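You operate a simulated robot arm through the tools that you are given. There is no shell and no other tool.

Carry out the task below with a simulated two-armed robot. There is one attempt and no reset: what you move stays moved.

TASK
Gauge foam panel N-54 and put it in the green-banded tray if it reads 35 mm, else the red-banded tray.
Fine: the Good and Hold trays on the outfeed table; lift the gauge foot back up before you take the panel out.

It is judged by the outcome, as a careful person would: the job done as asked, and still so three seconds after it is handed in. It fails if anything else is knocked over, pushed out of place, dropped, spilled or broken.

THE ROBOT
Two 6-joint arms with fingered hands on one trunk, on a base that moves. Base frame: it is fixed to the floor where the robot stands at the start and does not move with it; the origin is under the middle of the robot, x ahead of it, y to its left, z up; the surface under the hand at the start is at about z = 920. Readings come in mm, rad, newtons and seconds.
The left shoulder is at the start at [70, 191, 1281], the right one opposite. Each reaches about 983 mm from its shoulder. Places, roughly: base of the thickness gauge [-1200, 400, 900]; gauge foot [-1300, 400, 1000]; green-banded good tray [500, 700, 900]; red-banded hold tray [500, 1000, 900]. Payload 4.7 kg a hand.
Tool frame (each hand has its own): the origin (TCP) lies between the finger pads and is the grasp point; the fingertips stand 36 mm ahead of it; z points along the fingers, y is the line along which they close. The gripper opens to 120 mm; its body begins 42 mm behind the TCP. The gripper is a hand of 5 fingers: y runs from the thumb to the fingers, the wrist lies at [-18, -113, -198] in the tool frame, and closing takes about 1.5 s.
Orientation is that of the tool frame in the base frame, as a unit quaternion [w, x, y, z]. With the fingers straight down and the wrist toward the robot, the tool's x, y and z point along [0, 1, 0], [1, 0, 0] and [0, 0, -1] of the base frame.

THE INTERFACE
- The arms move only by the tool play_rows. It takes "left_increments", "right_increments" or both (then of equal length, played together; a hand with none holds still); each is one flat list of numbers, 7 for each row, row after row: the shift along the tool's x, y, z in units of 20 mm (1.0 is 20 mm), then the turn, a rotation vector about the tool's x, y, z in units of 8 degrees (1.0 is 8 degrees), then the gripper command, from -1 (fully open) to 1 (shut), values between in proportion. In form: [dx, dy, dz, rx, ry, rz, hand, dx, dy, dz, rx, ry, rz, hand, ...]. A call has 1 to 20 rows; each row shifts and turns the commanded pose from where the row before left it, along the tool's axes as they then stand. A call with a number of a shift or a turn outside -1 to 1 is refused whole. A row lasts 0.2 s, in which the tool goes at most 50 mm and 0.15 rad; a call with a longer step from one row to the next is refused whole, and so is a gripper value outside its range. A pose out of reach is approached as far as the arm can. The call stops where the force on the tool passes 90 N (or 10 N more than at its start, if that is more) or the arm is blocked; 0.2 s more then pass. The fingers move at their own pace (about 45 mm/s each) and stop on an object; they squeeze with about 30 N. The grip force told is the motor's: it shows also when the fingers shut on nothing. Time passes only in rows, and 0.2 s behind the last, so rows that do not move let the fingers close. It gives the time, the measured TCP pose, the force on the tool (base axes), the opening and the grip force at its end, in the units of the frame above (readings bear some noise), with the torque about the TCP (base axes, N m) and any sound that the robot's microphone picked up.
- Cameras (640 x 400 px; columns grow to the right, rows downward): "scene" is now at [118.6, 28.5, 1486.3]; the picture's right is [0.37, -0.93, 0.00], its down [-0.72, -0.29, -0.64] and it looks along [0.59, 0.24, -0.77] (base axes); focal length 226 px, centre (320, 200). "left" rides on the left gripper at [-73, -91, -143] in its tool frame; the picture's right is [-0.80, -0.28, 0.53], its down [0.53, -0.73, 0.42] and it looks along [0.27, 0.62, 0.74] (tool axes); focal length 234 px, centre (320, 200). "right" rides on the right gripper at [73, -91, -143] in its tool frame; the picture's right is [-0.80, 0.28, -0.53], its down [-0.53, -0.73, 0.43] and it looks along [-0.27, 0.62, 0.74] (tool axes); focal length 234 px, centre (320, 200).
- camera(camera): a new picture of that camera. No time passes.
- lift_body(by): slides the trunk up (or, below 0, down) by that many mm; the arms and the scene camera ride with it, the base frame stays. It gives what a move gives, with no picture.
- drive_base(legs): drives the robot by 1 to 6 legs, each [ahead, left, turn to the left] in mm, mm and rad, along the robot's own axes; the way and the turn of a leg run together, so that a leg with both is an arc; at most 1500 mm and 3.142 rad a leg. The arms and the cameras ride along, it lands a little off, and it stops where it bumps. It gives what a move gives.
- hand_shape(shape, hand): the hand has 5 fingers and takes this shape, open, in about a second: jaw (thumb against the fingers, like two jaws); tri (thumb and two fingers); tip (a fingertip pinch); poke (one finger out to press); point (the index stretched); flat (the hand flat); cup (the hand cupped); fist (a fist). The gripper value then closes the fingers along that shape, each until it touches; the sizes above hold for jaw. It gives what a move gives, with no picture.
- aim_head(pan, tilt): turns the head with the scene camera to pan (to the left, within 1.501 rad either way) and tilt (down, from -0.506 to 1.204), counted from straight ahead of the robot. It gives what a move gives.
- point_at(camera, pixels): for up to 12 pixels [column, row] of the newest picture of that camera ("zoom" is the newest enlarged one), the place [x, y, z] in the base frame of the surface seen there, good to about 2 mm. No time passes.
- inspect(camera, box): a new picture of the part [left, top, right, bottom] of that camera's present view, enlarged. No time passes.
- close_job(): hands the job in; it is judged then, once.

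Leave the grippers open and the arms clear of the work at the hand-in unless told otherwise.

The tools are called after "Emit:" as a command line: name --argument value ..., lists and objects as JSON in quotes. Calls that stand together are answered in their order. play_rows: Moves the arms, as the interface text tells. Its arguments: {"type":"object","properties":{"left_increments":{"type":"array","items":{"type":"number"}},"right_increments":{"type":"array","items":{"type":"number"}}},"required":[]} The other tools are called the same way: lift_body (by) moves the trunk up or down; hand_shape (shape, hand) gives the hand a shape; drive_base (legs) drives the base; aim_head (pan, tilt) turns the head that bears the scene camera; camera (camera) takes a picture; point_at (camera, pixels) gives the place of the surface under pixels of a picture; inspect (camera, box) takes an enlarged picture of a part of a camera's view; close_job () hands the job in.

At the start:

```text
clock: 0.0
left_eef_pos: [101.6, 283.4, 374.1]
left_tool_rot: [0.022, 0.307, 0.889, -0.34]
left_force: [-1.3, 1.5, 0.0]
left_ft_torque: [-0.01, -0.03, 0.01]
left_grip_width: 119.9
left_grasp_force: 0.1
left_shape: jaw
right_eef_pos: [702.5, 115.6, 1168.3]
right_tool_rot: [0.003, 0.711, 0.703, -0.001]
right_force: [0.1, -0.4, -0.3]
right_ft_torque: [0.01, 0.0, 0.03]
right_grip_width: 119.5
right_grasp_force: 0.1
right_shape: jaw
trunk travel left (down, up): [-758.0, 182.0]
robot x, y, heading: [-0.3, 1.1, -0.001]
head pan, tilt (commanded): [0.379, 0.881]
```

scene: 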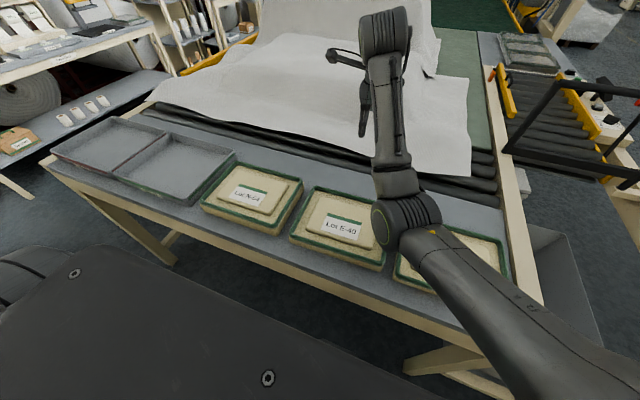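
right: 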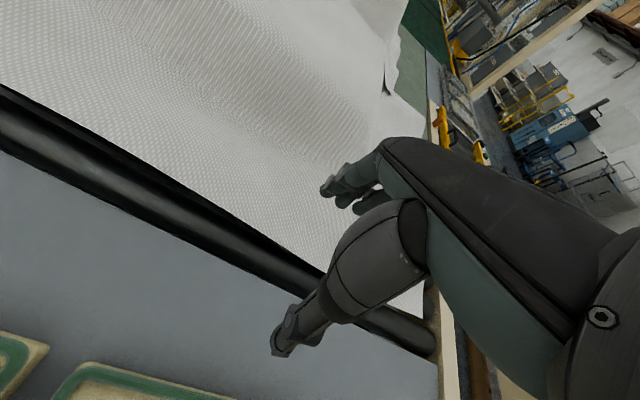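
left: 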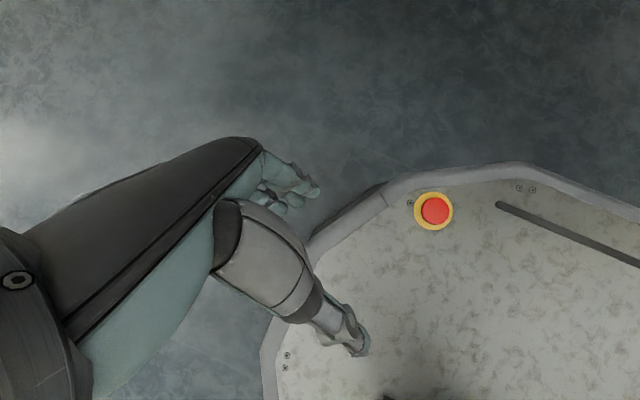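

I see a table with three foam panels carrying lot labels, and two trays at the left. I'll zoom in on the labels first, roughly box [180,150,520,300].

Emit:
inspect --camera "scene" --box '[190, 150, 400, 280]'

Emit:
inspect --camera "scene" --box '[30, 80, 250, 220]'

Emit:
inspect --camera "scene" --box '[380, 200, 560, 312]'

```text
3.05 times, centred on (295, 215) of scene
```

zoom: 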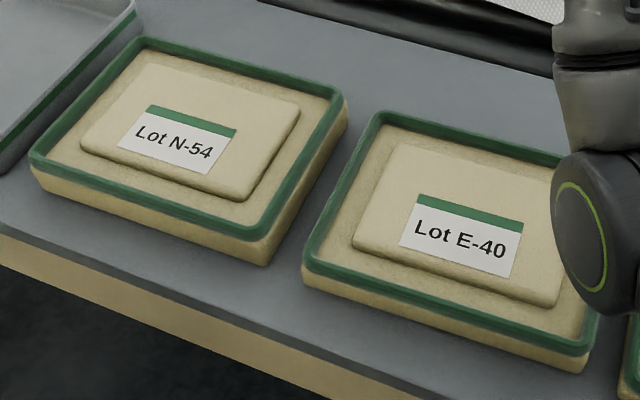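

```text
2.86 times, centred on (140, 150) of scene
```

zoom: 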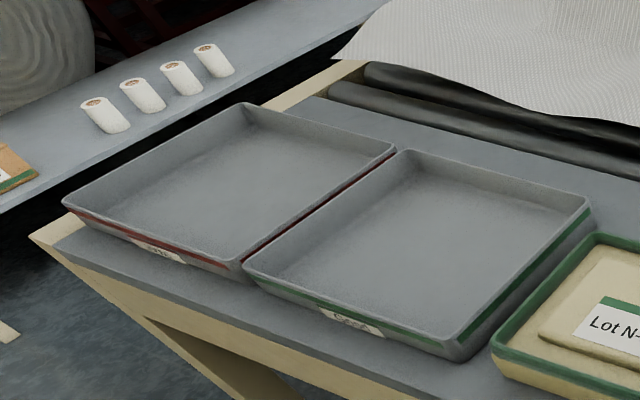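

```text
3.56 times, centred on (470, 256) of scene
```

zoom: 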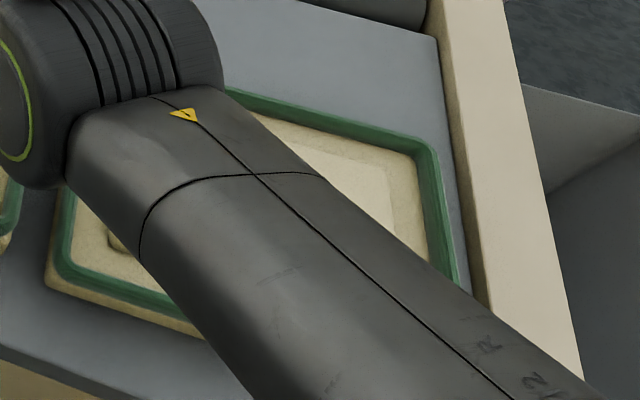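

N-54 is the left panel at about scene (250,195). I'll measure its corners and the trays, from the scene picture.

Emit:
camera --camera "scene"

Emit:
inspect --camera "scene" --box '[190, 150, 318, 230]'

```text
taken
```

scene: 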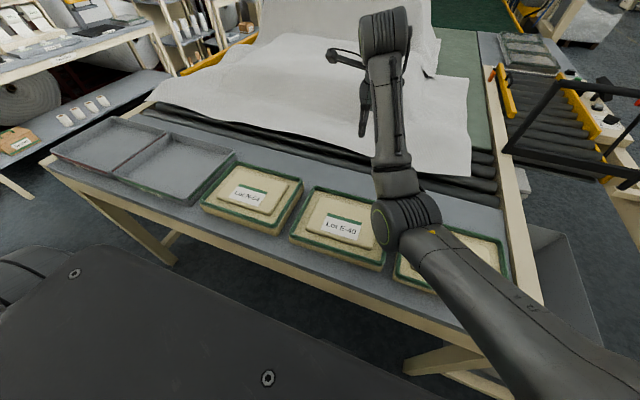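

```text
5.00 times, centred on (254, 190) of scene
```

zoom: 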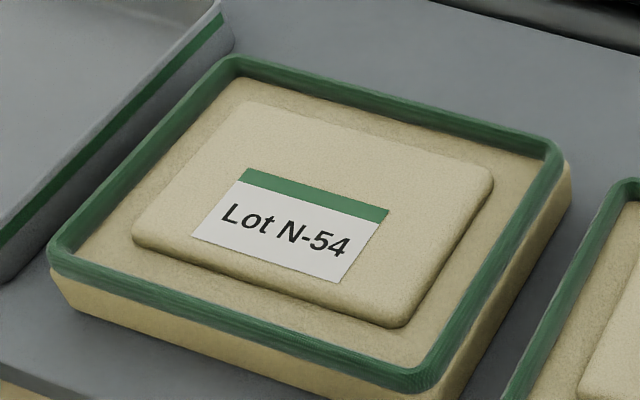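

I'll read points on the N-54 panel: plateau, ledge, rim, outer side and table.

Emit:
point_at --camera "zoom" --pixels '[[230, 65], [555, 150], [430, 375], [60, 245], [320, 210], [250, 100], [485, 175], [400, 318], [145, 235], [500, 260], [520, 225], [590, 150]]'

Emit:
point_at --camera "scene" --pixels '[[180, 160], [100, 145], [235, 152], [195, 200], [117, 175], [165, 133], [55, 153], [112, 118], [330, 200], [290, 190], [200, 220], [450, 260]]'

```text
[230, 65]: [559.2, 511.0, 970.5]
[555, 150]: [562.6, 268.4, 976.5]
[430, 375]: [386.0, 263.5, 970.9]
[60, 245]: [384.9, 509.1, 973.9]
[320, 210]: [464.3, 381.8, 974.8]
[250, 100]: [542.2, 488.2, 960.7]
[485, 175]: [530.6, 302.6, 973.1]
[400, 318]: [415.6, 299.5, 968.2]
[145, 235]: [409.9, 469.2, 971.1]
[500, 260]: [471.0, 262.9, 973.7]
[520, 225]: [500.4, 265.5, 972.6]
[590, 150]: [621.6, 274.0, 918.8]
```

```text
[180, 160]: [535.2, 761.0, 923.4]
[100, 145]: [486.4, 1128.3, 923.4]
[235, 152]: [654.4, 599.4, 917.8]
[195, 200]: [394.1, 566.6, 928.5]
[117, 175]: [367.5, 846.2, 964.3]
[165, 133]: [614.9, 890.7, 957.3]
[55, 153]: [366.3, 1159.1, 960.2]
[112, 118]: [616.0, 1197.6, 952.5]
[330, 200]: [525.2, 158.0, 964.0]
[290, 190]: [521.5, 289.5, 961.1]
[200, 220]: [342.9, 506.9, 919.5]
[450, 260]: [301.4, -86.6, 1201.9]
```

The panel block spans about x 383–565, y 260–512, with rim at z≈974 over a table at 919. Before moving anything I'll look around with the head, first to the left and then to the right.

Emit:
aim_head --pan 1.4 --tilt 0.5

Emit:
camera --camera "scene"

Emit:
aim_head --pan 0.4 --tilt 0.3

Emit:
camera --camera "scene"

Emit:
aim_head --pan -1.2 --tilt 0.5

Emit:
camera --camera "scene"

```text
clock: 1.3
left_eef_pos: [101.2, 283.7, 374.1]
left_tool_rot: [0.021, 0.308, 0.888, -0.34]
left_force: [0.1, 0.0, 0.0]
left_ft_torque: [-0.01, 0.01, 0.02]
left_grip_width: 120.0
left_grasp_force: 0.1
left_shape: jaw
right_eef_pos: [702.1, 114.6, 1168.4]
right_tool_rot: [0.004, 0.712, 0.702, 0.0]
right_force: [0.1, -0.7, -0.7]
right_ft_torque: [0.01, 0.02, 0.01]
right_grip_width: 119.3
right_grasp_force: 0.2
right_shape: jaw
trunk travel left (down, up): [-758.0, 182.0]
robot x, y, heading: [-0.4, 2.7, 0.0]
head pan, tilt (commanded): [1.4, 0.499]
```

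```text
taken
```

scene: 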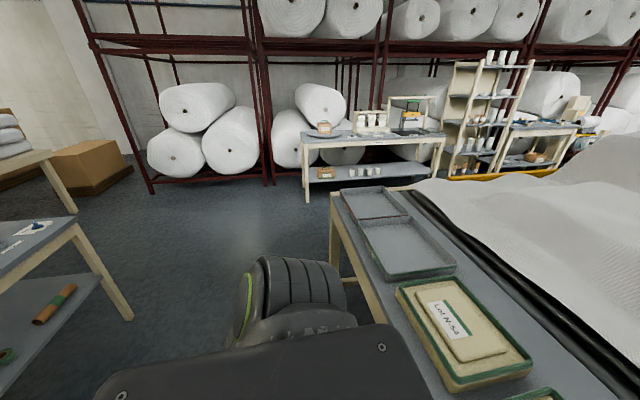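

```text
clock: 2.5
left_eef_pos: [101.7, 282.7, 374.6]
left_tool_rot: [0.021, 0.307, 0.888, -0.341]
left_force: [0.3, -0.3, 0.2]
left_ft_torque: [-0.02, -0.02, -0.01]
left_grip_width: 119.5
left_grasp_force: 0.1
left_shape: jaw
right_eef_pos: [703.3, 112.7, 1167.2]
right_tool_rot: [0.004, 0.713, 0.702, 0.0]
right_force: [0.0, -0.5, 0.3]
right_ft_torque: [0.01, 0.02, -0.01]
right_grip_width: 119.4
right_grasp_force: 0.0
right_shape: jaw
trunk travel left (down, up): [-758.0, 182.0]
robot x, y, heading: [4.1, -0.3, -0.006]
head pan, tilt (commanded): [0.4, 0.3]
```

```text
taken
```

scene: 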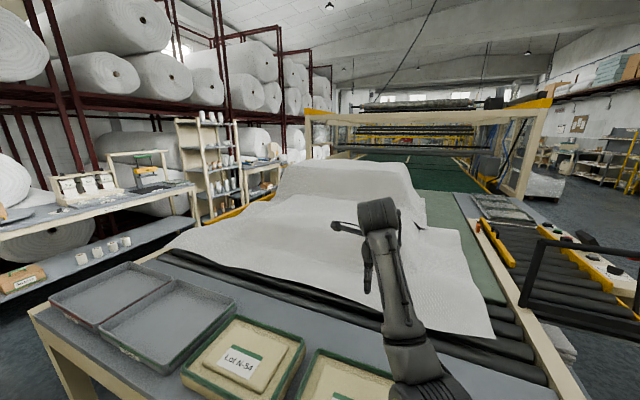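

```text
clock: 4.2
left_eef_pos: [102.2, 284.0, 373.5]
left_tool_rot: [0.022, 0.307, 0.888, -0.341]
left_force: [-0.3, 0.0, 1.1]
left_ft_torque: [0.0, 0.0, -0.02]
left_grip_width: 119.7
left_grasp_force: 0.1
left_shape: jaw
right_eef_pos: [701.7, 114.3, 1168.4]
right_tool_rot: [0.003, 0.712, 0.702, 0.0]
right_force: [0.9, 0.0, -1.1]
right_ft_torque: [0.03, 0.01, 0.0]
right_grip_width: 119.7
right_grasp_force: 0.1
right_shape: jaw
trunk travel left (down, up): [-758.0, 182.0]
robot x, y, heading: [-0.6, -1.5, -0.001]
head pan, tilt (commanded): [-1.201, 0.499]
```

```text
taken
```

scene: 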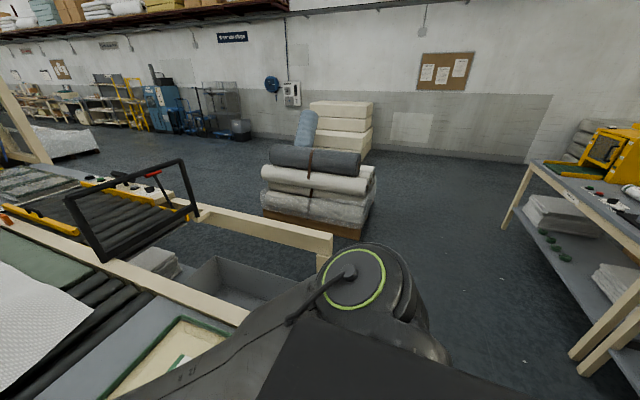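

There is another table behind me, its end visible at both sides. I'll swing the head to each limit and read the table edges to know how much room I have for turning.

Emit:
aim_head --pan -1.5 --tilt 0.6

Emit:
camera --camera "scene"

Emit:
point_at --camera "scene" --pixels '[[400, 60], [420, 120], [520, 200], [600, 280], [500, 160], [560, 150], [450, 100], [380, 260], [300, 200], [620, 350]]'

Emit:
aim_head --pan 1.5 --tilt 0.6

Emit:
camera --camera "scene"

Emit:
point_at --camera "scene" --pixels '[[30, 200], [70, 180], [100, 190], [60, 230], [20, 260], [120, 260], [50, 300], [90, 180], [150, 300], [330, 180], [350, 200]]'

```text
clock: 5.0
left_eef_pos: [101.7, 282.8, 374.5]
left_tool_rot: [0.021, 0.308, 0.888, -0.341]
left_force: [0.3, 0.0, 0.3]
left_ft_torque: [-0.02, -0.01, -0.01]
left_grip_width: 119.7
left_grasp_force: 0.0
left_shape: jaw
right_eef_pos: [703.6, 114.1, 1167.0]
right_tool_rot: [0.004, 0.712, 0.702, 0.0]
right_force: [0.6, -0.3, 0.4]
right_ft_torque: [-0.01, -0.01, 0.02]
right_grip_width: 119.4
right_grasp_force: 0.1
right_shape: jaw
trunk travel left (down, up): [-758.0, 182.0]
robot x, y, heading: [2.5, -0.1, 0.003]
head pan, tilt (commanded): [-1.499, 0.6]
```

```text
taken
```

scene: 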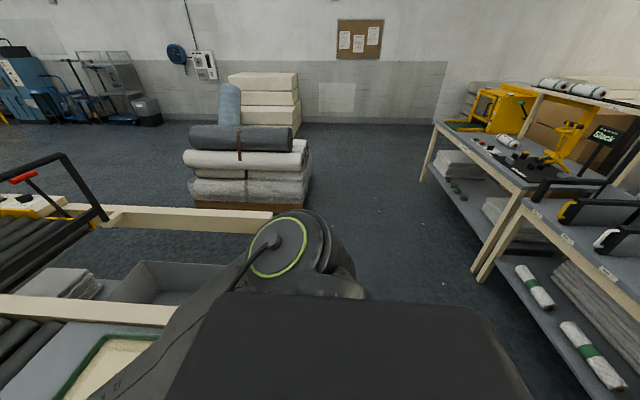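

```text
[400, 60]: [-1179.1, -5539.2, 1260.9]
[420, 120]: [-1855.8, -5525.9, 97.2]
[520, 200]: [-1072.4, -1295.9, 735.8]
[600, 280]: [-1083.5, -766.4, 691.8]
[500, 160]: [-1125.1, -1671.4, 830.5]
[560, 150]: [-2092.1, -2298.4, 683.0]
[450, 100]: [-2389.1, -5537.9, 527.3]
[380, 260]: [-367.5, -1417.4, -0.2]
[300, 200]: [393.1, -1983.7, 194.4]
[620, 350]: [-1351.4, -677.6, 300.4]
```

```text
clock: 7.6
left_eef_pos: [102.3, 282.9, 374.3]
left_tool_rot: [0.021, 0.308, 0.888, -0.341]
left_force: [0.2, 0.0, 0.3]
left_ft_torque: [-0.03, -0.03, -0.01]
left_grip_width: 119.6
left_grasp_force: 0.0
left_shape: jaw
right_eef_pos: [702.2, 113.3, 1167.7]
right_tool_rot: [0.004, 0.712, 0.702, 0.0]
right_force: [-0.2, 0.3, -0.5]
right_ft_torque: [0.05, -0.02, 0.02]
right_grip_width: 119.6
right_grasp_force: 0.1
right_shape: jaw
trunk travel left (down, up): [-758.0, 182.0]
robot x, y, heading: [2.8, 1.3, 0.0]
head pan, tilt (commanded): [1.499, 0.6]
```

```text
taken
```

scene: 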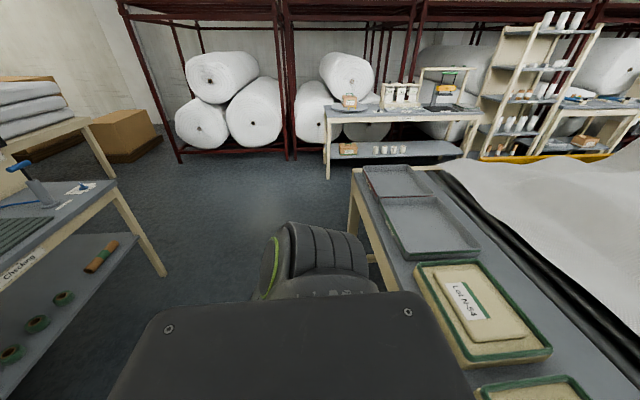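

```text
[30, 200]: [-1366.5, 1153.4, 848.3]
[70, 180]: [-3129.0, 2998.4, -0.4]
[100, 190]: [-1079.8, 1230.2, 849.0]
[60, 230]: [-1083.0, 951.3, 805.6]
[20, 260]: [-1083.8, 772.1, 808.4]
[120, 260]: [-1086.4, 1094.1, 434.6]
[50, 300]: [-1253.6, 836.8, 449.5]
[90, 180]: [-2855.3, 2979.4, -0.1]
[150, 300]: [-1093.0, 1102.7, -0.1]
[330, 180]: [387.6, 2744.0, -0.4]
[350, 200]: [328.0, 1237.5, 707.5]
```

The gauge table's near edge is at x≈-1080, top z≈849, so there is a free lane between. I'll zoom in on N-54 from this end-on angle (box 400–560 × 250–375) to understand its build.

Emit:
inspect --camera "scene" --box '[400, 250, 560, 350]'

Emit:
inspect --camera "scene" --box '[0, 110, 128, 290]'

```text
4.00 times, centred on (480, 300) of scene
```

zoom: 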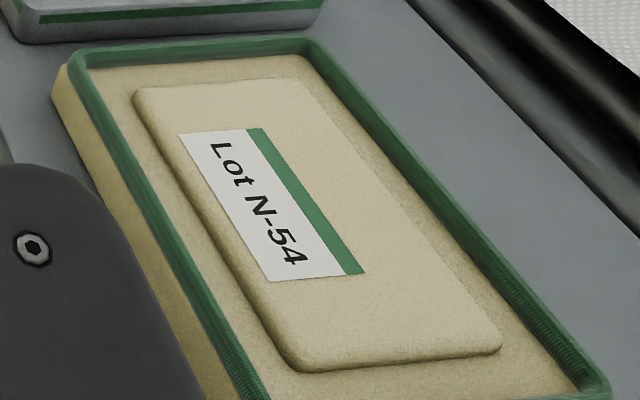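

```text
2.22 times, centred on (64, 200) of scene
```

zoom: 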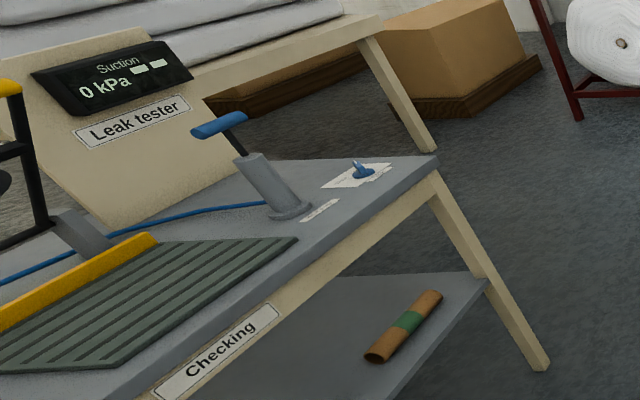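

N-54 looks like a foam block with a green bead and a raised centre. I'll raise the left hand from its hanging pose straight up (in 26 mm rows) so I can look at the panel from close by and have the arm tucked above table height.

Emit:
play_rows --left_increments '[-0.322, -0.768, -1.0, 0, 0, 0, -1, -0.322, -0.768, -1.0, 0, 0, 0, -1, -0.322, -0.768, -1.0, 0, 0, 0, -1, -0.322, -0.768, -1.0, 0, 0, 0, -1, -0.322, -0.768, -1.0, 0, 0, 0, -1, -0.322, -0.768, -1.0, 0, 0, 0, -1, -0.322, -0.768, -1.0, 0, 0, 0, -1, -0.322, -0.768, -1.0, 0, 0, 0, -1, -0.322, -0.768, -1.0, 0, 0, 0, -1, -0.322, -0.768, -1.0, 0, 0, 0, -1, -0.322, -0.768, -1.0, 0, 0, 0, -1, -0.322, -0.768, -1.0, 0, 0, 0, -1, -0.322, -0.768, -1.0, 0, 0, 0, -1, -0.322, -0.768, -1.0, 0, 0, 0, -1, -0.322, -0.768, -1.0, 0, 0, 0, -1]'

```text
clock: 10.8
left_eef_pos: [100.2, 281.7, 764.0]
left_tool_rot: [0.023, 0.307, 0.888, -0.341]
left_force: [0.2, -0.1, 0.0]
left_ft_torque: [0.03, 0.01, -0.01]
left_grip_width: 119.9
left_grasp_force: 0.1
left_shape: jaw
right_eef_pos: [701.5, 114.0, 1168.4]
right_tool_rot: [0.004, 0.712, 0.702, 0.0]
right_force: [0.2, -0.3, -0.2]
right_ft_torque: [-0.04, 0.02, 0.02]
right_grip_width: 119.7
right_grasp_force: 0.1
right_shape: jaw
trunk travel left (down, up): [-758.0, 182.0]
robot x, y, heading: [-1.5, 0.8, -0.0]
head pan, tilt (commanded): [1.499, 0.6]
```

The arm rises cleanly. I'll continue up the same way to about z=1150.

Emit:
play_rows --left_increments '[-0.322, -0.768, -1.0, 0, 0, 0, -1, -0.322, -0.768, -1.0, 0, 0, 0, -1, -0.322, -0.768, -1.0, 0, 0, 0, -1, -0.322, -0.768, -1.0, 0, 0, 0, -1, -0.322, -0.768, -1.0, 0, 0, 0, -1, -0.322, -0.768, -1.0, 0, 0, 0, -1, -0.322, -0.768, -1.0, 0, 0, 0, -1, -0.322, -0.768, -1.0, 0, 0, 0, -1, -0.322, -0.768, -1.0, 0, 0, 0, -1, -0.322, -0.768, -1.0, 0, 0, 0, -1, -0.322, -0.768, -1.0, 0, 0, 0, -1, -0.322, -0.768, -1.0, 0, 0, 0, -1, -0.322, -0.768, -1.0, 0, 0, 0, -1, -0.322, -0.768, -1.0, 0, 0, 0, -1, -0.322, -0.768, -1.0, 0, 0, 0, -1]'

```text
clock: 14.0
left_eef_pos: [85.3, 409.9, 855.0]
left_tool_rot: [0.022, 0.308, 0.888, -0.342]
left_force: [-0.2, 0.7, -0.2]
left_ft_torque: [-0.01, 0.03, -0.02]
left_grip_width: 120.1
left_grasp_force: 0.0
left_shape: jaw
left hand out of reach, approached as far as the arm can: row 1, 2, 3, 4, 5, 6, 7, 8, 9, 10, 11, 12, 13, 14, 15
right_eef_pos: [703.8, 113.1, 1166.9]
right_tool_rot: [0.003, 0.712, 0.702, -0.001]
right_force: [-0.2, 0.1, -0.6]
right_ft_torque: [-0.01, 0.0, 0.0]
right_grip_width: 119.5
right_grasp_force: 0.0
right_shape: jaw
trunk travel left (down, up): [-758.0, 182.0]
robot x, y, heading: [0.2, -0.4, -0.002]
head pan, tilt (commanded): [1.499, 0.6]
```

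The close-to-shoulder pose is out of reach with that orientation. I'll rotate the hand toward fingers-down in place, which should free it, then check.

Emit:
play_rows --left_increments '[0, 0, 0, -0.378, 0.43, 0.691, -1, 0, 0, 0, -0.378, 0.43, 0.691, -1, 0, 0, 0, -0.378, 0.43, 0.691, -1, 0, 0, 0, -0.378, 0.43, 0.691, -1, 0, 0, 0, -0.378, 0.43, 0.691, -1]'

```text
clock: 15.2
left_eef_pos: [91.8, 420.4, 836.5]
left_tool_rot: [0.01, 0.552, 0.819, -0.157]
left_force: [1.0, -0.2, -0.2]
left_ft_torque: [-0.02, -0.01, 0.0]
left_grip_width: 119.8
left_grasp_force: 0.0
left_shape: jaw
left hand out of reach, approached as far as the arm can: row 1, 2, 3, 4, 5
right_eef_pos: [703.6, 113.1, 1167.9]
right_tool_rot: [0.004, 0.712, 0.702, 0.0]
right_force: [0.3, -0.7, 1.1]
right_ft_torque: [0.0, -0.02, -0.04]
right_grip_width: 119.6
right_grasp_force: 0.0
right_shape: jaw
trunk travel left (down, up): [-758.0, 182.0]
robot x, y, heading: [1.1, -3.3, -0.001]
head pan, tilt (commanded): [1.499, 0.6]
```

The commanded pose is too near the shoulder. To have free space in front for this arm I'll back the base away 250 mm from the front table (nothing behind until x≈-1080).

Emit:
drive_base --legs '[[-250, 0, 0]]'

```text
clock: 17.0
left_eef_pos: [-147.2, 419.5, 836.3]
left_tool_rot: [0.009, 0.551, 0.82, -0.158]
left_force: [-0.1, 0.0, 1.4]
left_ft_torque: [0.02, 0.0, -0.02]
left_grip_width: 119.8
left_grasp_force: 0.0
left_shape: jaw
right_eef_pos: [463.6, 113.6, 1167.7]
right_tool_rot: [0.003, 0.713, 0.702, 0.0]
right_force: [-0.2, 0.3, 0.3]
right_ft_torque: [0.01, -0.03, 0.01]
right_grip_width: 119.8
right_grasp_force: 0.1
right_shape: jaw
trunk travel left (down, up): [-758.0, 182.0]
robot x, y, heading: [-238.1, 0.7, 0.004]
head pan, tilt (commanded): [1.499, 0.6]
```

Backed off fine. Now I finish the rotation to fingers-down (4 rows) and push the hand forward along base x.

Emit:
play_rows --left_increments '[0, 0, 0, -0.378, 0.43, 0.691, -1, 0, 0, 0, -0.378, 0.43, 0.691, -1, 0, 0, 0, -0.378, 0.43, 0.691, -1, 0, 0, 0, -0.378, 0.43, 0.691, -1, 0, 1, 0, 0, 0, 0, -1, 0, 1, 0, 0, 0, 0, -1, 0, 1, 0, 0, 0, 0, -1, 0, 1, 0, 0, 0, 0, -1, 0, 1, 0, 0, 0, 0, -1, 0, 1, 0, 0, 0, 0, -1]'

```text
clock: 19.2
left_eef_pos: [-9.9, 414.5, 826.9]
left_tool_rot: [-0.001, 0.708, 0.706, -0.001]
left_force: [-0.1, 0.3, -0.2]
left_ft_torque: [0.0, 0.0, -0.05]
left_grip_width: 119.9
left_grasp_force: 0.0
left_shape: jaw
left hand out of reach, approached as far as the arm can: row 1, 2, 3, 4
right_eef_pos: [464.9, 112.9, 1166.6]
right_tool_rot: [0.003, 0.713, 0.701, -0.001]
right_force: [0.3, 0.3, -0.5]
right_ft_torque: [0.01, 0.02, -0.01]
right_grip_width: 119.5
right_grasp_force: 0.0
right_shape: jaw
trunk travel left (down, up): [-758.0, 182.0]
robot x, y, heading: [-240.2, 1.8, 0.003]
head pan, tilt (commanded): [1.499, 0.6]
```

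Orientation is now fingers-down. I raise the hand while moving it forward (16 rows: up 320, ahead 190).

Emit:
play_rows --left_increments '[0, 0.9, -1, 0, 0, 0, -1, 0, 0.9, -1, 0, 0, 0, -1, 0, 0.9, -1, 0, 0, 0, -1, 0, 0.9, -1, 0, 0, 0, -1, 0, 0.9, -1, 0, 0, 0, -1, 0, 0.9, -1, 0, 0, 0, -1, 0, 0.9, -1, 0, 0, 0, -1, 0, 0.9, -1, 0, 0, 0, -1, 0, 0.9, -1, 0, 0, 0, -1, 0, 0.9, -1, 0, 0, 0, -1, 0, 0.9, -1, 0, 0, 0, -1, 0, 0.9, -1, 0, 0, 0, -1, 0, 0.9, -1, 0, 0, 0, -1, 0, 0.9, -1, 0, 0, 0, -1, 0, 0.9, -1, 0, 0, 0, -1, 0, 0.9, -1, 0, 0, 0, -1]'

Emit:
camera --camera "left"

```text
clock: 22.6
left_eef_pos: [292.8, 438.4, 1117.1]
left_tool_rot: [-0.001, 0.709, 0.705, -0.001]
left_force: [0.6, -1.0, -0.3]
left_ft_torque: [0.04, 0.03, 0.01]
left_grip_width: 120.0
left_grasp_force: 0.0
left_shape: jaw
left hand out of reach, approached as far as the arm can: row 1, 2, 3, 4, 5, 7
right_eef_pos: [465.2, 112.5, 1166.4]
right_tool_rot: [0.002, 0.713, 0.701, -0.001]
right_force: [0.3, 0.8, 0.0]
right_ft_torque: [0.02, 0.01, 0.03]
right_grip_width: 119.3
right_grasp_force: 0.1
right_shape: jaw
trunk travel left (down, up): [-758.0, 182.0]
robot x, y, heading: [-239.9, -4.6, 0.002]
head pan, tilt (commanded): [1.499, 0.6]
```

```text
taken
```

left: 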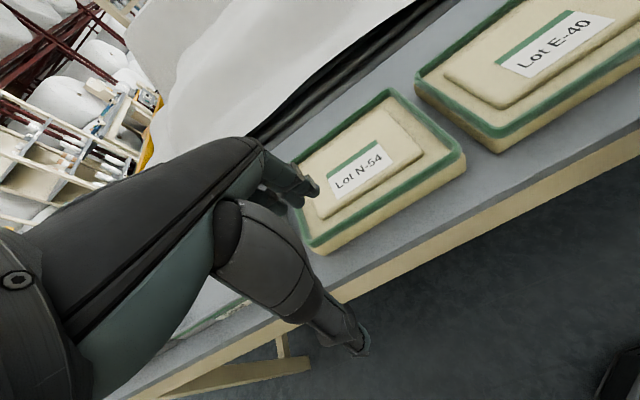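

The left hand camera now sees N-54 at about (380,170). I zoom in there.

Emit:
inspect --camera "left" --box '[290, 80, 480, 260]'

Emit:
inspect --camera "left" --box '[410, 0, 640, 160]'

```text
2.22 times, centred on (385, 170) of left
```

zoom: 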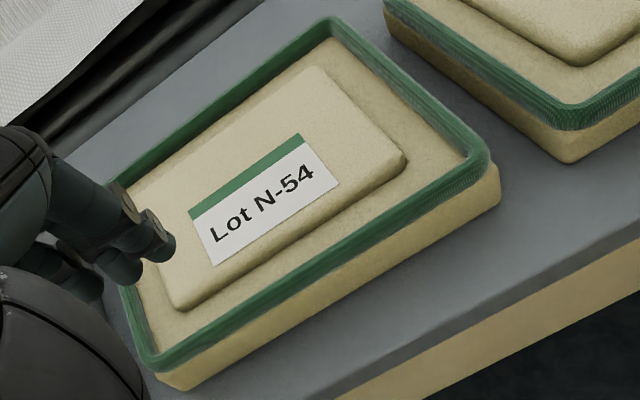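

```text
2.50 times, centred on (525, 80) of left
```

zoom: 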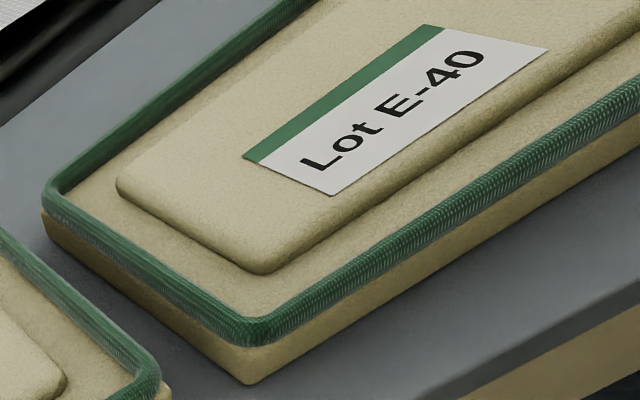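

I'll measure plateau, ledge, and rim heights at several spots on N-54 and on E-40, to find out what is a separate piece.

Emit:
inspect --camera "left" --box '[290, 80, 480, 260]'

Emit:
point_at --camera "zoom" --pixels '[[330, 130], [240, 260], [300, 60], [440, 180], [350, 240], [215, 330], [405, 160], [390, 175], [180, 305], [316, 68], [335, 20], [485, 170]]'

Emit:
point_at --camera "zoom" --pixels '[[490, 200], [160, 380], [480, 190], [480, 200], [470, 215], [400, 240], [400, 260], [540, 20], [200, 290], [130, 195], [275, 262], [360, 110]]'

Emit:
point_at --camera "left" --pixels '[[520, 80], [600, 50], [450, 85], [500, 115], [590, 90], [600, 85], [490, 95], [460, 75], [497, 152], [497, 140]]'

```text
2.22 times, centred on (385, 170) of left
```

zoom: 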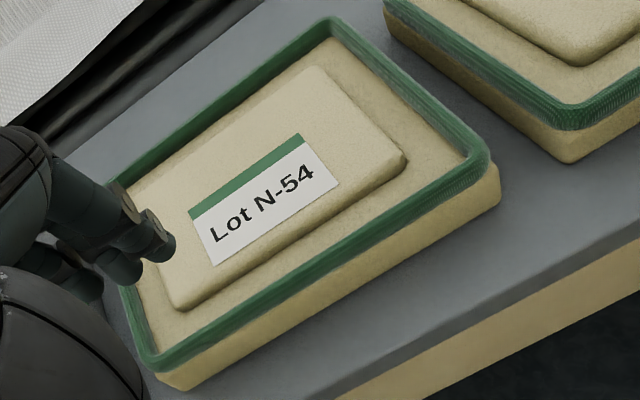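

```text
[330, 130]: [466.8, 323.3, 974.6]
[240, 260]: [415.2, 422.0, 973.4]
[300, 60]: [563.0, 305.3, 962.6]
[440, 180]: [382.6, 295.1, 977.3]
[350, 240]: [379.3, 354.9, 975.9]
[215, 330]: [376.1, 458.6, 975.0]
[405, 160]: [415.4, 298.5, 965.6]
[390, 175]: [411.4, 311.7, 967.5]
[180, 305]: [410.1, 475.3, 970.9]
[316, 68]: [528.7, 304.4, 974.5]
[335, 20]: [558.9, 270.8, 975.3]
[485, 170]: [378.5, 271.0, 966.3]
```

```text
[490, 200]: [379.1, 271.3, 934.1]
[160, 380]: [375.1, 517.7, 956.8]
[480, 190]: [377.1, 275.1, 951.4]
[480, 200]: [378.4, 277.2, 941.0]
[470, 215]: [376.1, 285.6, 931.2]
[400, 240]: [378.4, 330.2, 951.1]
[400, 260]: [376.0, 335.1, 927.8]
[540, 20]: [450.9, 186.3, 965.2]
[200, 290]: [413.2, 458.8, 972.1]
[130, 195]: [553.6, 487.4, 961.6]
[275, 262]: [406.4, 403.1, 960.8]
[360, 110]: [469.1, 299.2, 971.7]
```

```text
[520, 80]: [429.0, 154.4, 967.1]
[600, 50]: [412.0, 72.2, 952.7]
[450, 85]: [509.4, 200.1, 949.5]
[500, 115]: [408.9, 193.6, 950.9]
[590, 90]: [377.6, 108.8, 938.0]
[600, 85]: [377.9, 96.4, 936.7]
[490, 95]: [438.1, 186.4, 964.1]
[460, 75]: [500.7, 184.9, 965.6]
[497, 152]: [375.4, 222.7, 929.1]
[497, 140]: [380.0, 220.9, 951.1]
```

N-54 is one foam block about 185×250 mm, ledge ≈42 mm and centre/bead ≈55 mm above the table; E-40 is thinner. It is too wide for a plain grip, so before deciding on the grasp I'll look at the gauge. I turn the base left by about half a turn in place; hands sweep a radius of ~700 mm, clear of everything at z>1100.

Emit:
drive_base --legs '[[0, 0, 1.57], [0, 0, 1.57]]'

Emit:
aim_head --pan -0.3 --tilt 0.45

Emit:
camera --camera "scene"

```text
clock: 30.8
left_eef_pos: [-811.6, -386.4, 1116.3]
left_tool_rot: [0.001, -0.672, 0.741, -0.001]
left_force: [0.1, -0.5, 1.1]
left_ft_torque: [-0.02, 0.0, -0.04]
left_grip_width: 120.1
left_grasp_force: 0.1
left_shape: jaw
right_eef_pos: [-950.7, -47.6, 1167.1]
right_tool_rot: [0.0, -0.667, 0.745, 0.004]
right_force: [0.3, 0.2, 0.4]
right_ft_torque: [-0.02, -0.05, -0.01]
right_grip_width: 119.8
right_grasp_force: 0.0
right_shape: jaw
trunk travel left (down, up): [-758.0, 182.0]
robot x, y, heading: [-238.9, 5.1, 3.049]
head pan, tilt (commanded): [1.499, 0.6]
```

```text
clock: 32.6
left_eef_pos: [-811.1, -386.6, 1117.6]
left_tool_rot: [-0.001, -0.671, 0.741, -0.001]
left_force: [0.4, 0.8, 0.0]
left_ft_torque: [0.02, 0.0, -0.02]
left_grip_width: 119.9
left_grasp_force: 0.1
left_shape: jaw
right_eef_pos: [-951.8, -45.9, 1168.1]
right_tool_rot: [0.001, -0.667, 0.745, 0.004]
right_force: [-0.3, 0.5, -0.7]
right_ft_torque: [-0.01, -0.03, 0.0]
right_grip_width: 119.5
right_grasp_force: 0.0
right_shape: jaw
trunk travel left (down, up): [-758.0, 182.0]
robot x, y, heading: [-240.5, 0.9, 3.052]
head pan, tilt (commanded): [-0.3, 0.45]
```

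```text
taken
```

scene: 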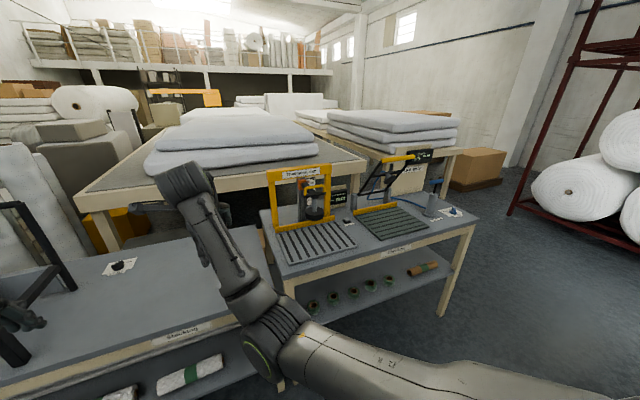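

The thickness gauge (yellow frame) is at about (300,215), the leak tester at (385,200). I zoom in on the gauge.

Emit:
inspect --camera "scene" --box '[250, 150, 442, 270]'

Emit:
inspect --camera "scene" --box '[260, 155, 370, 235]'

```text
3.33 times, centred on (346, 210) of scene
```

zoom: 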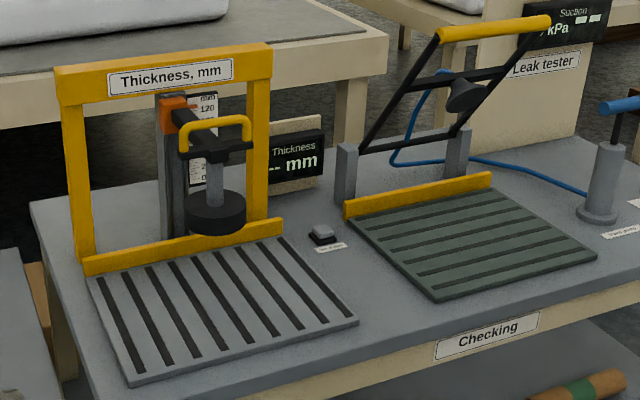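

```text
5.00 times, centred on (315, 195) of scene
```

zoom: 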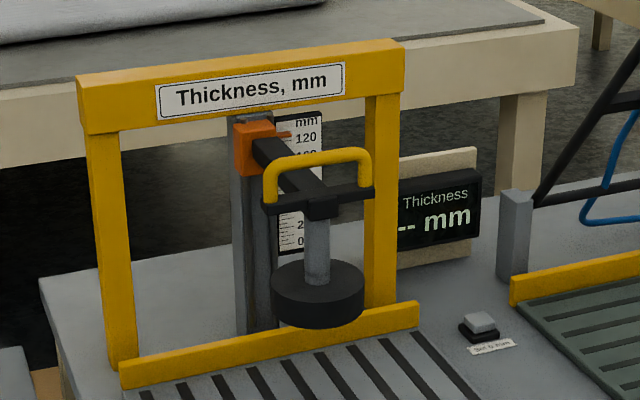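

I see the slotted plate, a yellow stop bar, yellow gantry, an orange slider with the foot disc and a yellow bail handle, a display "-- mm" and a small button. I measure key points from this zoom.

Emit:
point_at --camera "zoom" --pixels '[[320, 315], [320, 270], [345, 290], [300, 160], [360, 155], [268, 195], [320, 205], [255, 145], [270, 345], [240, 310], [480, 320], [490, 350]]'

Emit:
inspect --camera "scene" --box '[250, 200, 378, 280]'

Emit:
point_at --camera "zoom" --pixels '[[125, 145], [255, 115], [205, 300], [520, 200], [150, 180], [158, 180], [300, 200], [310, 205], [130, 120], [310, 85], [400, 60], [420, 90]]'

```text
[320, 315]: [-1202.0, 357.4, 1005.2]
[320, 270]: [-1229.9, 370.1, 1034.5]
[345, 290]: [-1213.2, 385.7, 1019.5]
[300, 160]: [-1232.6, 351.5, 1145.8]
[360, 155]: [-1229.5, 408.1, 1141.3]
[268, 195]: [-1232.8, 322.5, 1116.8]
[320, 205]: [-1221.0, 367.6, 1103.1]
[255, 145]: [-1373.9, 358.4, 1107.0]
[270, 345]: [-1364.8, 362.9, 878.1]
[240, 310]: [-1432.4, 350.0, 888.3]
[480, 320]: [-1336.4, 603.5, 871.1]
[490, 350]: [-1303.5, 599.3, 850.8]
```

```text
5.00 times, centred on (314, 240) of scene
```

zoom: 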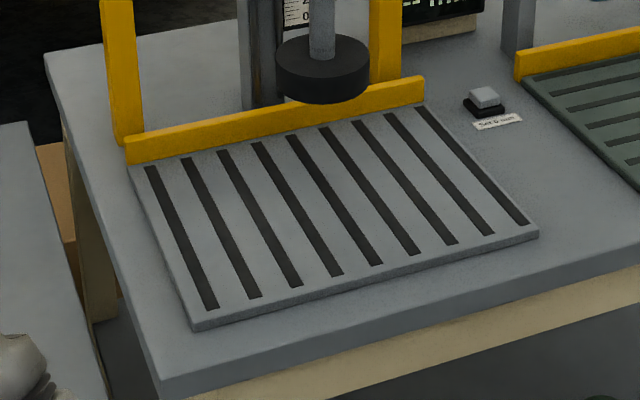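

```text
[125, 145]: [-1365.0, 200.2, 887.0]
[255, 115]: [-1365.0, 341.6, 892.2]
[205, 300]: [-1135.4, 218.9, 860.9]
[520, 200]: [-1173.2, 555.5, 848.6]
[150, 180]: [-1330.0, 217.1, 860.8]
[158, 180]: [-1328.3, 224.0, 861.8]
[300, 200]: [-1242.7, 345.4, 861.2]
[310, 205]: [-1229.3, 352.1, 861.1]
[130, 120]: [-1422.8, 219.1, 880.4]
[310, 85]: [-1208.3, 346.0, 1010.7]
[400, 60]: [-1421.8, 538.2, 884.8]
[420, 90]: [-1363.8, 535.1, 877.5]
```

The foot disc hangs at about (-1235, 367) with bottom near z=1000, over a plate at z=861; stop bar at x≈-1365. I zoom in on the display/button label and on my own left hand to judge finger sizes.

Emit:
inspect --camera "scene" --box '[320, 190, 368, 232]'

Emit:
aim_head --pan 0.5 --tilt 0.6

Emit:
camera --camera "scene"

```text
9.52 times, centred on (344, 211) of scene
```

zoom: 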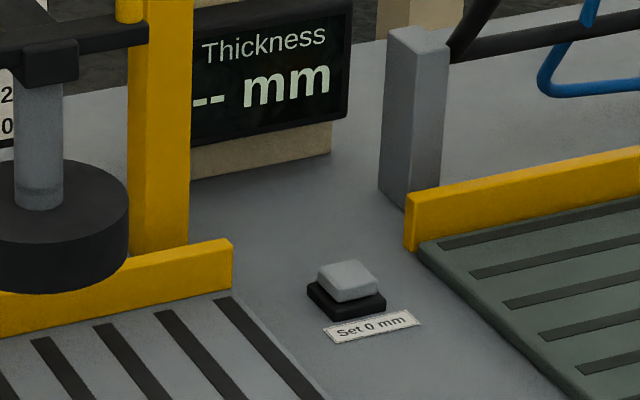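

```text
clock: 33.7
left_eef_pos: [-810.0, -386.9, 1117.7]
left_tool_rot: [0.0, -0.672, 0.741, -0.001]
left_force: [0.2, 1.1, 0.0]
left_ft_torque: [-0.04, -0.02, -0.02]
left_grip_width: 119.9
left_grasp_force: 0.1
left_shape: jaw
right_eef_pos: [-952.6, -46.8, 1168.6]
right_tool_rot: [0.001, -0.667, 0.745, 0.004]
right_force: [0.8, 0.0, 0.1]
right_ft_torque: [-0.02, -0.04, 0.01]
right_grip_width: 119.8
right_grasp_force: 0.0
right_shape: jaw
trunk travel left (down, up): [-758.0, 182.0]
robot x, y, heading: [-240.4, 0.7, 3.049]
head pan, tilt (commanded): [0.499, 0.6]
```

```text
taken
```

scene: 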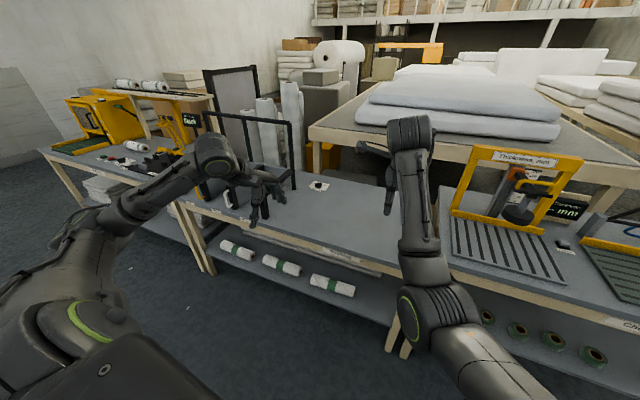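

The button reads "Set 0 mm" and the display shows "--", so the gauge needs zeroing with the foot on the bare plate first. Before approaching, I check the heights of the black frame on the stacking table and the gantry, so the arms don't hit them.

Emit:
point_at --camera "scene" --pixels '[[291, 126], [206, 115], [293, 186], [317, 186], [480, 152], [580, 165], [458, 212], [545, 228], [529, 176], [562, 246], [452, 218], [388, 262]]'

```text
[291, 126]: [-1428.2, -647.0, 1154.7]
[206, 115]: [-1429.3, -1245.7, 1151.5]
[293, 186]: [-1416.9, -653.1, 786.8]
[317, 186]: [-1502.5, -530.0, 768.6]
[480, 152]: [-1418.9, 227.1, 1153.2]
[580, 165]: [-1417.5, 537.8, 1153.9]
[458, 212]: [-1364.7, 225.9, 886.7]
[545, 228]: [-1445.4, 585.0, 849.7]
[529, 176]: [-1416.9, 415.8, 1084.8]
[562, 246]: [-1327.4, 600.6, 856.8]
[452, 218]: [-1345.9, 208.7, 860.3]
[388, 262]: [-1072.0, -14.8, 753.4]
```

The gantry top is at z≈1155, x≈-1418, y 200–545. I retract both hands toward the robot (right 240 mm, left 100 mm) before driving nearer.

Emit:
play_rows --right_increments '[0, -1, 0, 0, 0, 0, -1, 0, -1, 0, 0, 0, 0, -1, 0, -1, 0, 0, 0, 0, -1, 0, -1, 0, 0, 0, 0, -1, 0, -1, 0, 0, 0, 0, -1, 0, -1, 0, 0, 0, 0, -1, 0, -1, 0, 0, 0, 0, -1, 0, -1, 0, 0, 0, 0, -1, 0, -1, 0, 0, 0, 0, -1, 0, -1, 0, 0, 0, 0, -1]' --left_increments '[0, -0.5, 0, 0, 0, 0, -1, 0, -0.5, 0, 0, 0, 0, -1, 0, -0.5, 0, 0, 0, 0, -1, 0, -0.5, 0, 0, 0, 0, -1, 0, -0.5, 0, 0, 0, 0, -1, 0, -0.5, 0, 0, 0, 0, -1, 0, -0.5, 0, 0, 0, 0, -1, 0, -0.5, 0, 0, 0, 0, -1, 0, -0.5, 0, 0, 0, 0, -1, 0, -0.5, 0, 0, 0, 0, -1]'

Emit:
drive_base --legs '[[0, 0, 0.092], [380, -179, 0]]'

Emit:
aim_head --pan -0.25 --tilt 0.6

Emit:
camera --camera "scene"

```text
clock: 35.9
left_eef_pos: [-706.8, -384.2, 1111.6]
left_tool_rot: [0.001, -0.672, 0.741, -0.001]
left_force: [-0.2, -0.1, 0.3]
left_ft_torque: [-0.09, 0.01, -0.02]
left_grip_width: 119.7
left_grasp_force: 0.1
left_shape: jaw
left hand out of reach, approached as far as the arm can: row 10
right_eef_pos: [-928.8, -16.2, 1186.6]
right_tool_rot: [-0.002, -0.66, 0.751, 0.013]
right_force: [1.2, 1.0, -0.1]
right_ft_torque: [-0.03, -0.03, 0.02]
right_grip_width: 119.7
right_grasp_force: 0.1
right_shape: jaw
right hand out of reach, approached as far as the arm can: row 1, 2, 3, 4, 5, 6, 7, 8, 9, 10
trunk travel left (down, up): [-758.0, 182.0]
robot x, y, heading: [-238.5, -0.0, 3.048]
head pan, tilt (commanded): [0.499, 0.6]
```

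```text
clock: 39.0
left_eef_pos: [-1055.0, -246.2, 1111.5]
left_tool_rot: [0.001, -0.701, 0.713, 0.0]
left_force: [-0.3, 0.4, 0.6]
left_ft_torque: [0.0, 0.02, -0.02]
left_grip_width: 119.8
left_grasp_force: 0.1
left_shape: jaw
right_eef_pos: [-1308.1, 104.3, 1182.5]
right_tool_rot: [0.0, -0.689, 0.725, 0.013]
right_force: [-0.8, -0.2, -0.3]
right_ft_torque: [0.01, -0.01, 0.0]
right_grip_width: 119.7
right_grasp_force: 0.1
right_shape: jaw
trunk travel left (down, up): [-758.0, 182.0]
robot x, y, heading: [-624.5, 177.0, 3.131]
head pan, tilt (commanded): [0.499, 0.6]
```

```text
clock: 40.1
left_eef_pos: [-1055.5, -246.8, 1110.8]
left_tool_rot: [0.001, -0.702, 0.713, -0.002]
left_force: [-0.3, 0.2, -0.3]
left_ft_torque: [0.01, 0.0, 0.0]
left_grip_width: 119.9
left_grasp_force: 0.1
left_shape: jaw
right_eef_pos: [-1307.8, 107.1, 1183.0]
right_tool_rot: [0.001, -0.688, 0.725, 0.014]
right_force: [0.6, 0.1, 0.7]
right_ft_torque: [0.01, -0.01, 0.0]
right_grip_width: 120.0
right_grasp_force: 0.0
right_shape: jaw
trunk travel left (down, up): [-758.0, 182.0]
robot x, y, heading: [-618.8, 176.7, 3.126]
head pan, tilt (commanded): [-0.25, 0.6]
```

```text
taken
```

scene: 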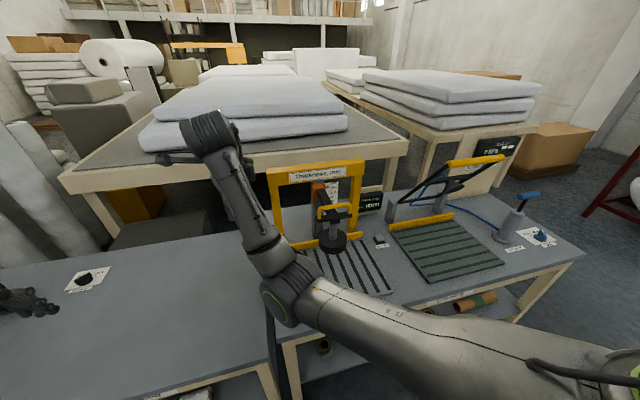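

The right arm stayed forward at (-1308,107,1183), left of the gauge; it's clear. The bail handle bar runs along y (322–410) at x≈-1231, top z≈1146. I raise the right hand 100 mm, then swing it over the handle's y line, straightening the yaw.

Emit:
play_rows --right_increments '[0, 0, -1, 0, 0, 0, -1, 0, 0, -1, 0, 0, 0, -1, 0, 0, -1, 0, 0, 0, -1, 0, 0, -1, 0, 0, 0, -1, 0, 0, -1, 0, 0, 0, -1, -1, -0.3, 0, 0, 0, -0.03, -1, -1, -0.3, 0, 0, 0, -0.03, -1, -1, -0.3, 0, 0, 0, -0.03, -1, -1, -0.3, 0, 0, 0, -0.03, -1, -1, -0.3, 0, 0, 0, -0.03, -1, -1, -0.3, 0, 0, 0, -0.03, -1, -1, -0.3, 0, 0, 0, -0.03, -1, -1, -0.3, 0, 0, 0, -0.03, -1, -1, -0.3, 0, 0, 0, -0.03, -1, -1, -0.3, 0, 0, 0, -0.03, -1, -1, -0.3, 0, 0, 0, -0.03, -1, -1, -0.3, 0, 0, 0, -0.03, -1, -1, -0.3, 0, 0, 0, -0.03, -1]'

Emit:
camera --camera "scene"

Emit:
camera --camera "right"

```text
clock: 43.9
left_eef_pos: [-1056.0, -246.8, 1112.4]
left_tool_rot: [0.001, -0.702, 0.712, -0.002]
left_force: [0.6, -0.1, -0.3]
left_ft_torque: [0.02, 0.01, 0.0]
left_grip_width: 120.0
left_grasp_force: 0.1
left_shape: jaw
right_eef_pos: [-1388.1, 298.4, 1208.5]
right_tool_rot: [0.0, 0.709, -0.705, -0.013]
right_force: [0.1, 0.5, 0.0]
right_ft_torque: [-0.01, 0.02, -0.03]
right_grip_width: 120.0
right_grasp_force: 0.2
right_shape: jaw
right hand out of reach, approached as far as the arm can: row 1, 2, 3, 4, 5, 6, 7, 8, 9, 10, 11, 12, 13, 14, 15, 16, 17, 18
trunk travel left (down, up): [-758.0, 182.0]
robot x, y, heading: [-622.0, 178.5, 3.129]
head pan, tilt (commanded): [-0.25, 0.6]
```

```text
taken
```

scene: 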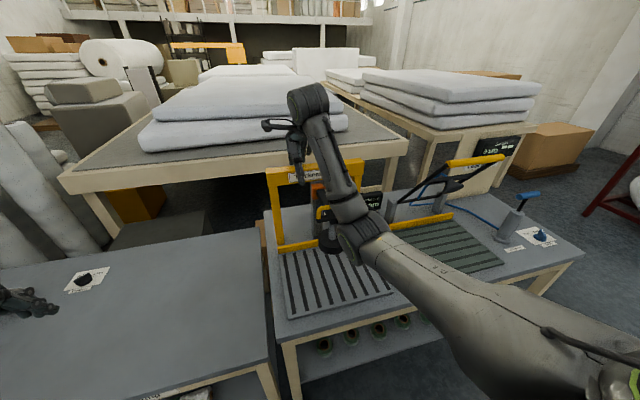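

```text
taken
```

right: 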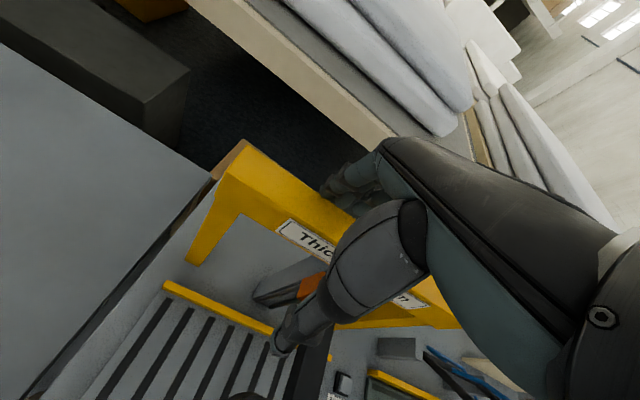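

The fingers-down pose at that height is beyond the arm's folding range (wrist above shoulder). Raising the trunk 180 mm lifts both arms straight up and gives the needed room.

Emit:
lift_body --by 180

```text
clock: 45.9
left_eef_pos: [-1056.0, -245.6, 1292.3]
left_tool_rot: [0.001, -0.702, 0.713, -0.001]
left_force: [0.1, 0.3, 0.0]
left_ft_torque: [0.01, -0.01, -0.02]
left_grip_width: 120.0
left_grasp_force: 0.0
left_shape: jaw
right_eef_pos: [-1388.2, 297.2, 1388.5]
right_tool_rot: [0.0, 0.708, -0.706, -0.012]
right_force: [0.4, 0.5, 0.2]
right_ft_torque: [-0.02, -0.01, -0.02]
right_grip_width: 119.5
right_grasp_force: 0.0
right_shape: jaw
trunk travel left (down, up): [-938.0, 2.0]
robot x, y, heading: [-619.3, 179.4, 3.129]
head pan, tilt (commanded): [-0.25, 0.6]
```

Both arms are clear at a good height. I bring the right hand down 80 mm, then diagonally back and right to hover over the bail handle.

Emit:
play_rows --right_increments '[0, 0, 1, 0, 0, 0, -1, 0, 0, 1, 0, 0, 0, -1, 0, 0, 1, 0, 0, 0, -1, 0, 0, 1, 0, 0, 0, -1, -0.43, -0.98, 0.67, 0, 0, 0, -1, -0.43, -0.98, 0.67, 0, 0, 0, -1, -0.43, -0.98, 0.67, 0, 0, 0, -1, -0.43, -0.98, 0.67, 0, 0, 0, -1, -0.43, -0.98, 0.5, 0, 0, 0, -1, -0.43, -0.98, 0.4, 0, 0, 0, -1, -0.43, -0.98, 0.4, 0, 0, 0, -1, -0.43, -0.98, 0.4, 0, 0, 0, -1]'

Emit:
camera --camera "scene"

Emit:
camera --camera "right"

```text
clock: 48.5
left_eef_pos: [-1054.2, -245.8, 1291.6]
left_tool_rot: [0.001, -0.701, 0.713, 0.0]
left_force: [0.1, -0.5, -0.2]
left_ft_torque: [-0.03, -0.01, -0.02]
left_grip_width: 119.7
left_grasp_force: 0.0
left_shape: jaw
right_eef_pos: [-1248.8, 368.5, 1202.6]
right_tool_rot: [0.0, 0.709, -0.705, -0.014]
right_force: [-0.1, 0.4, -0.5]
right_ft_torque: [0.0, 0.01, 0.0]
right_grip_width: 119.6
right_grasp_force: 0.1
right_shape: jaw
right hand out of reach, approached as far as the arm can: row 10, 11, 12
trunk travel left (down, up): [-938.0, 2.0]
robot x, y, heading: [-620.2, 177.8, 3.132]
head pan, tilt (commanded): [-0.25, 0.6]
```

```text
taken
```

scene: 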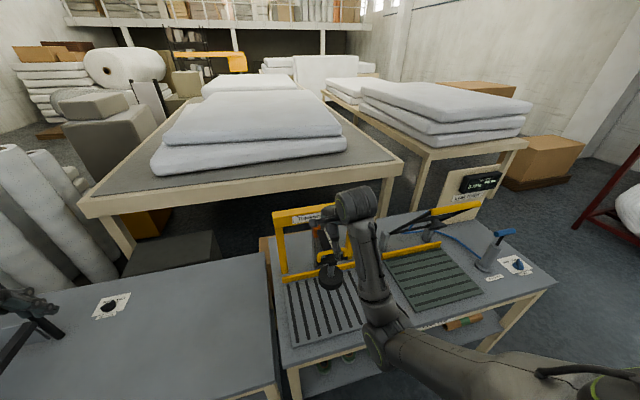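

```text
taken
```

right: 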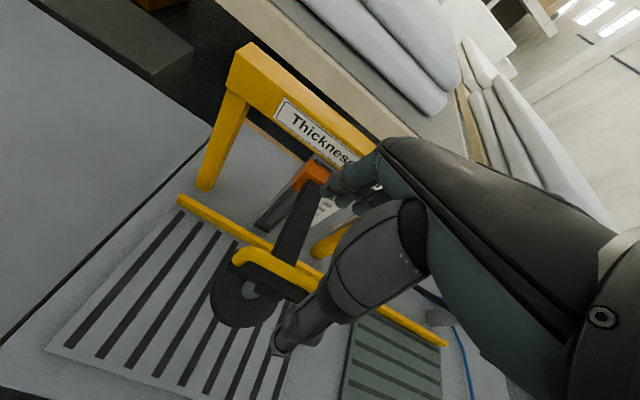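

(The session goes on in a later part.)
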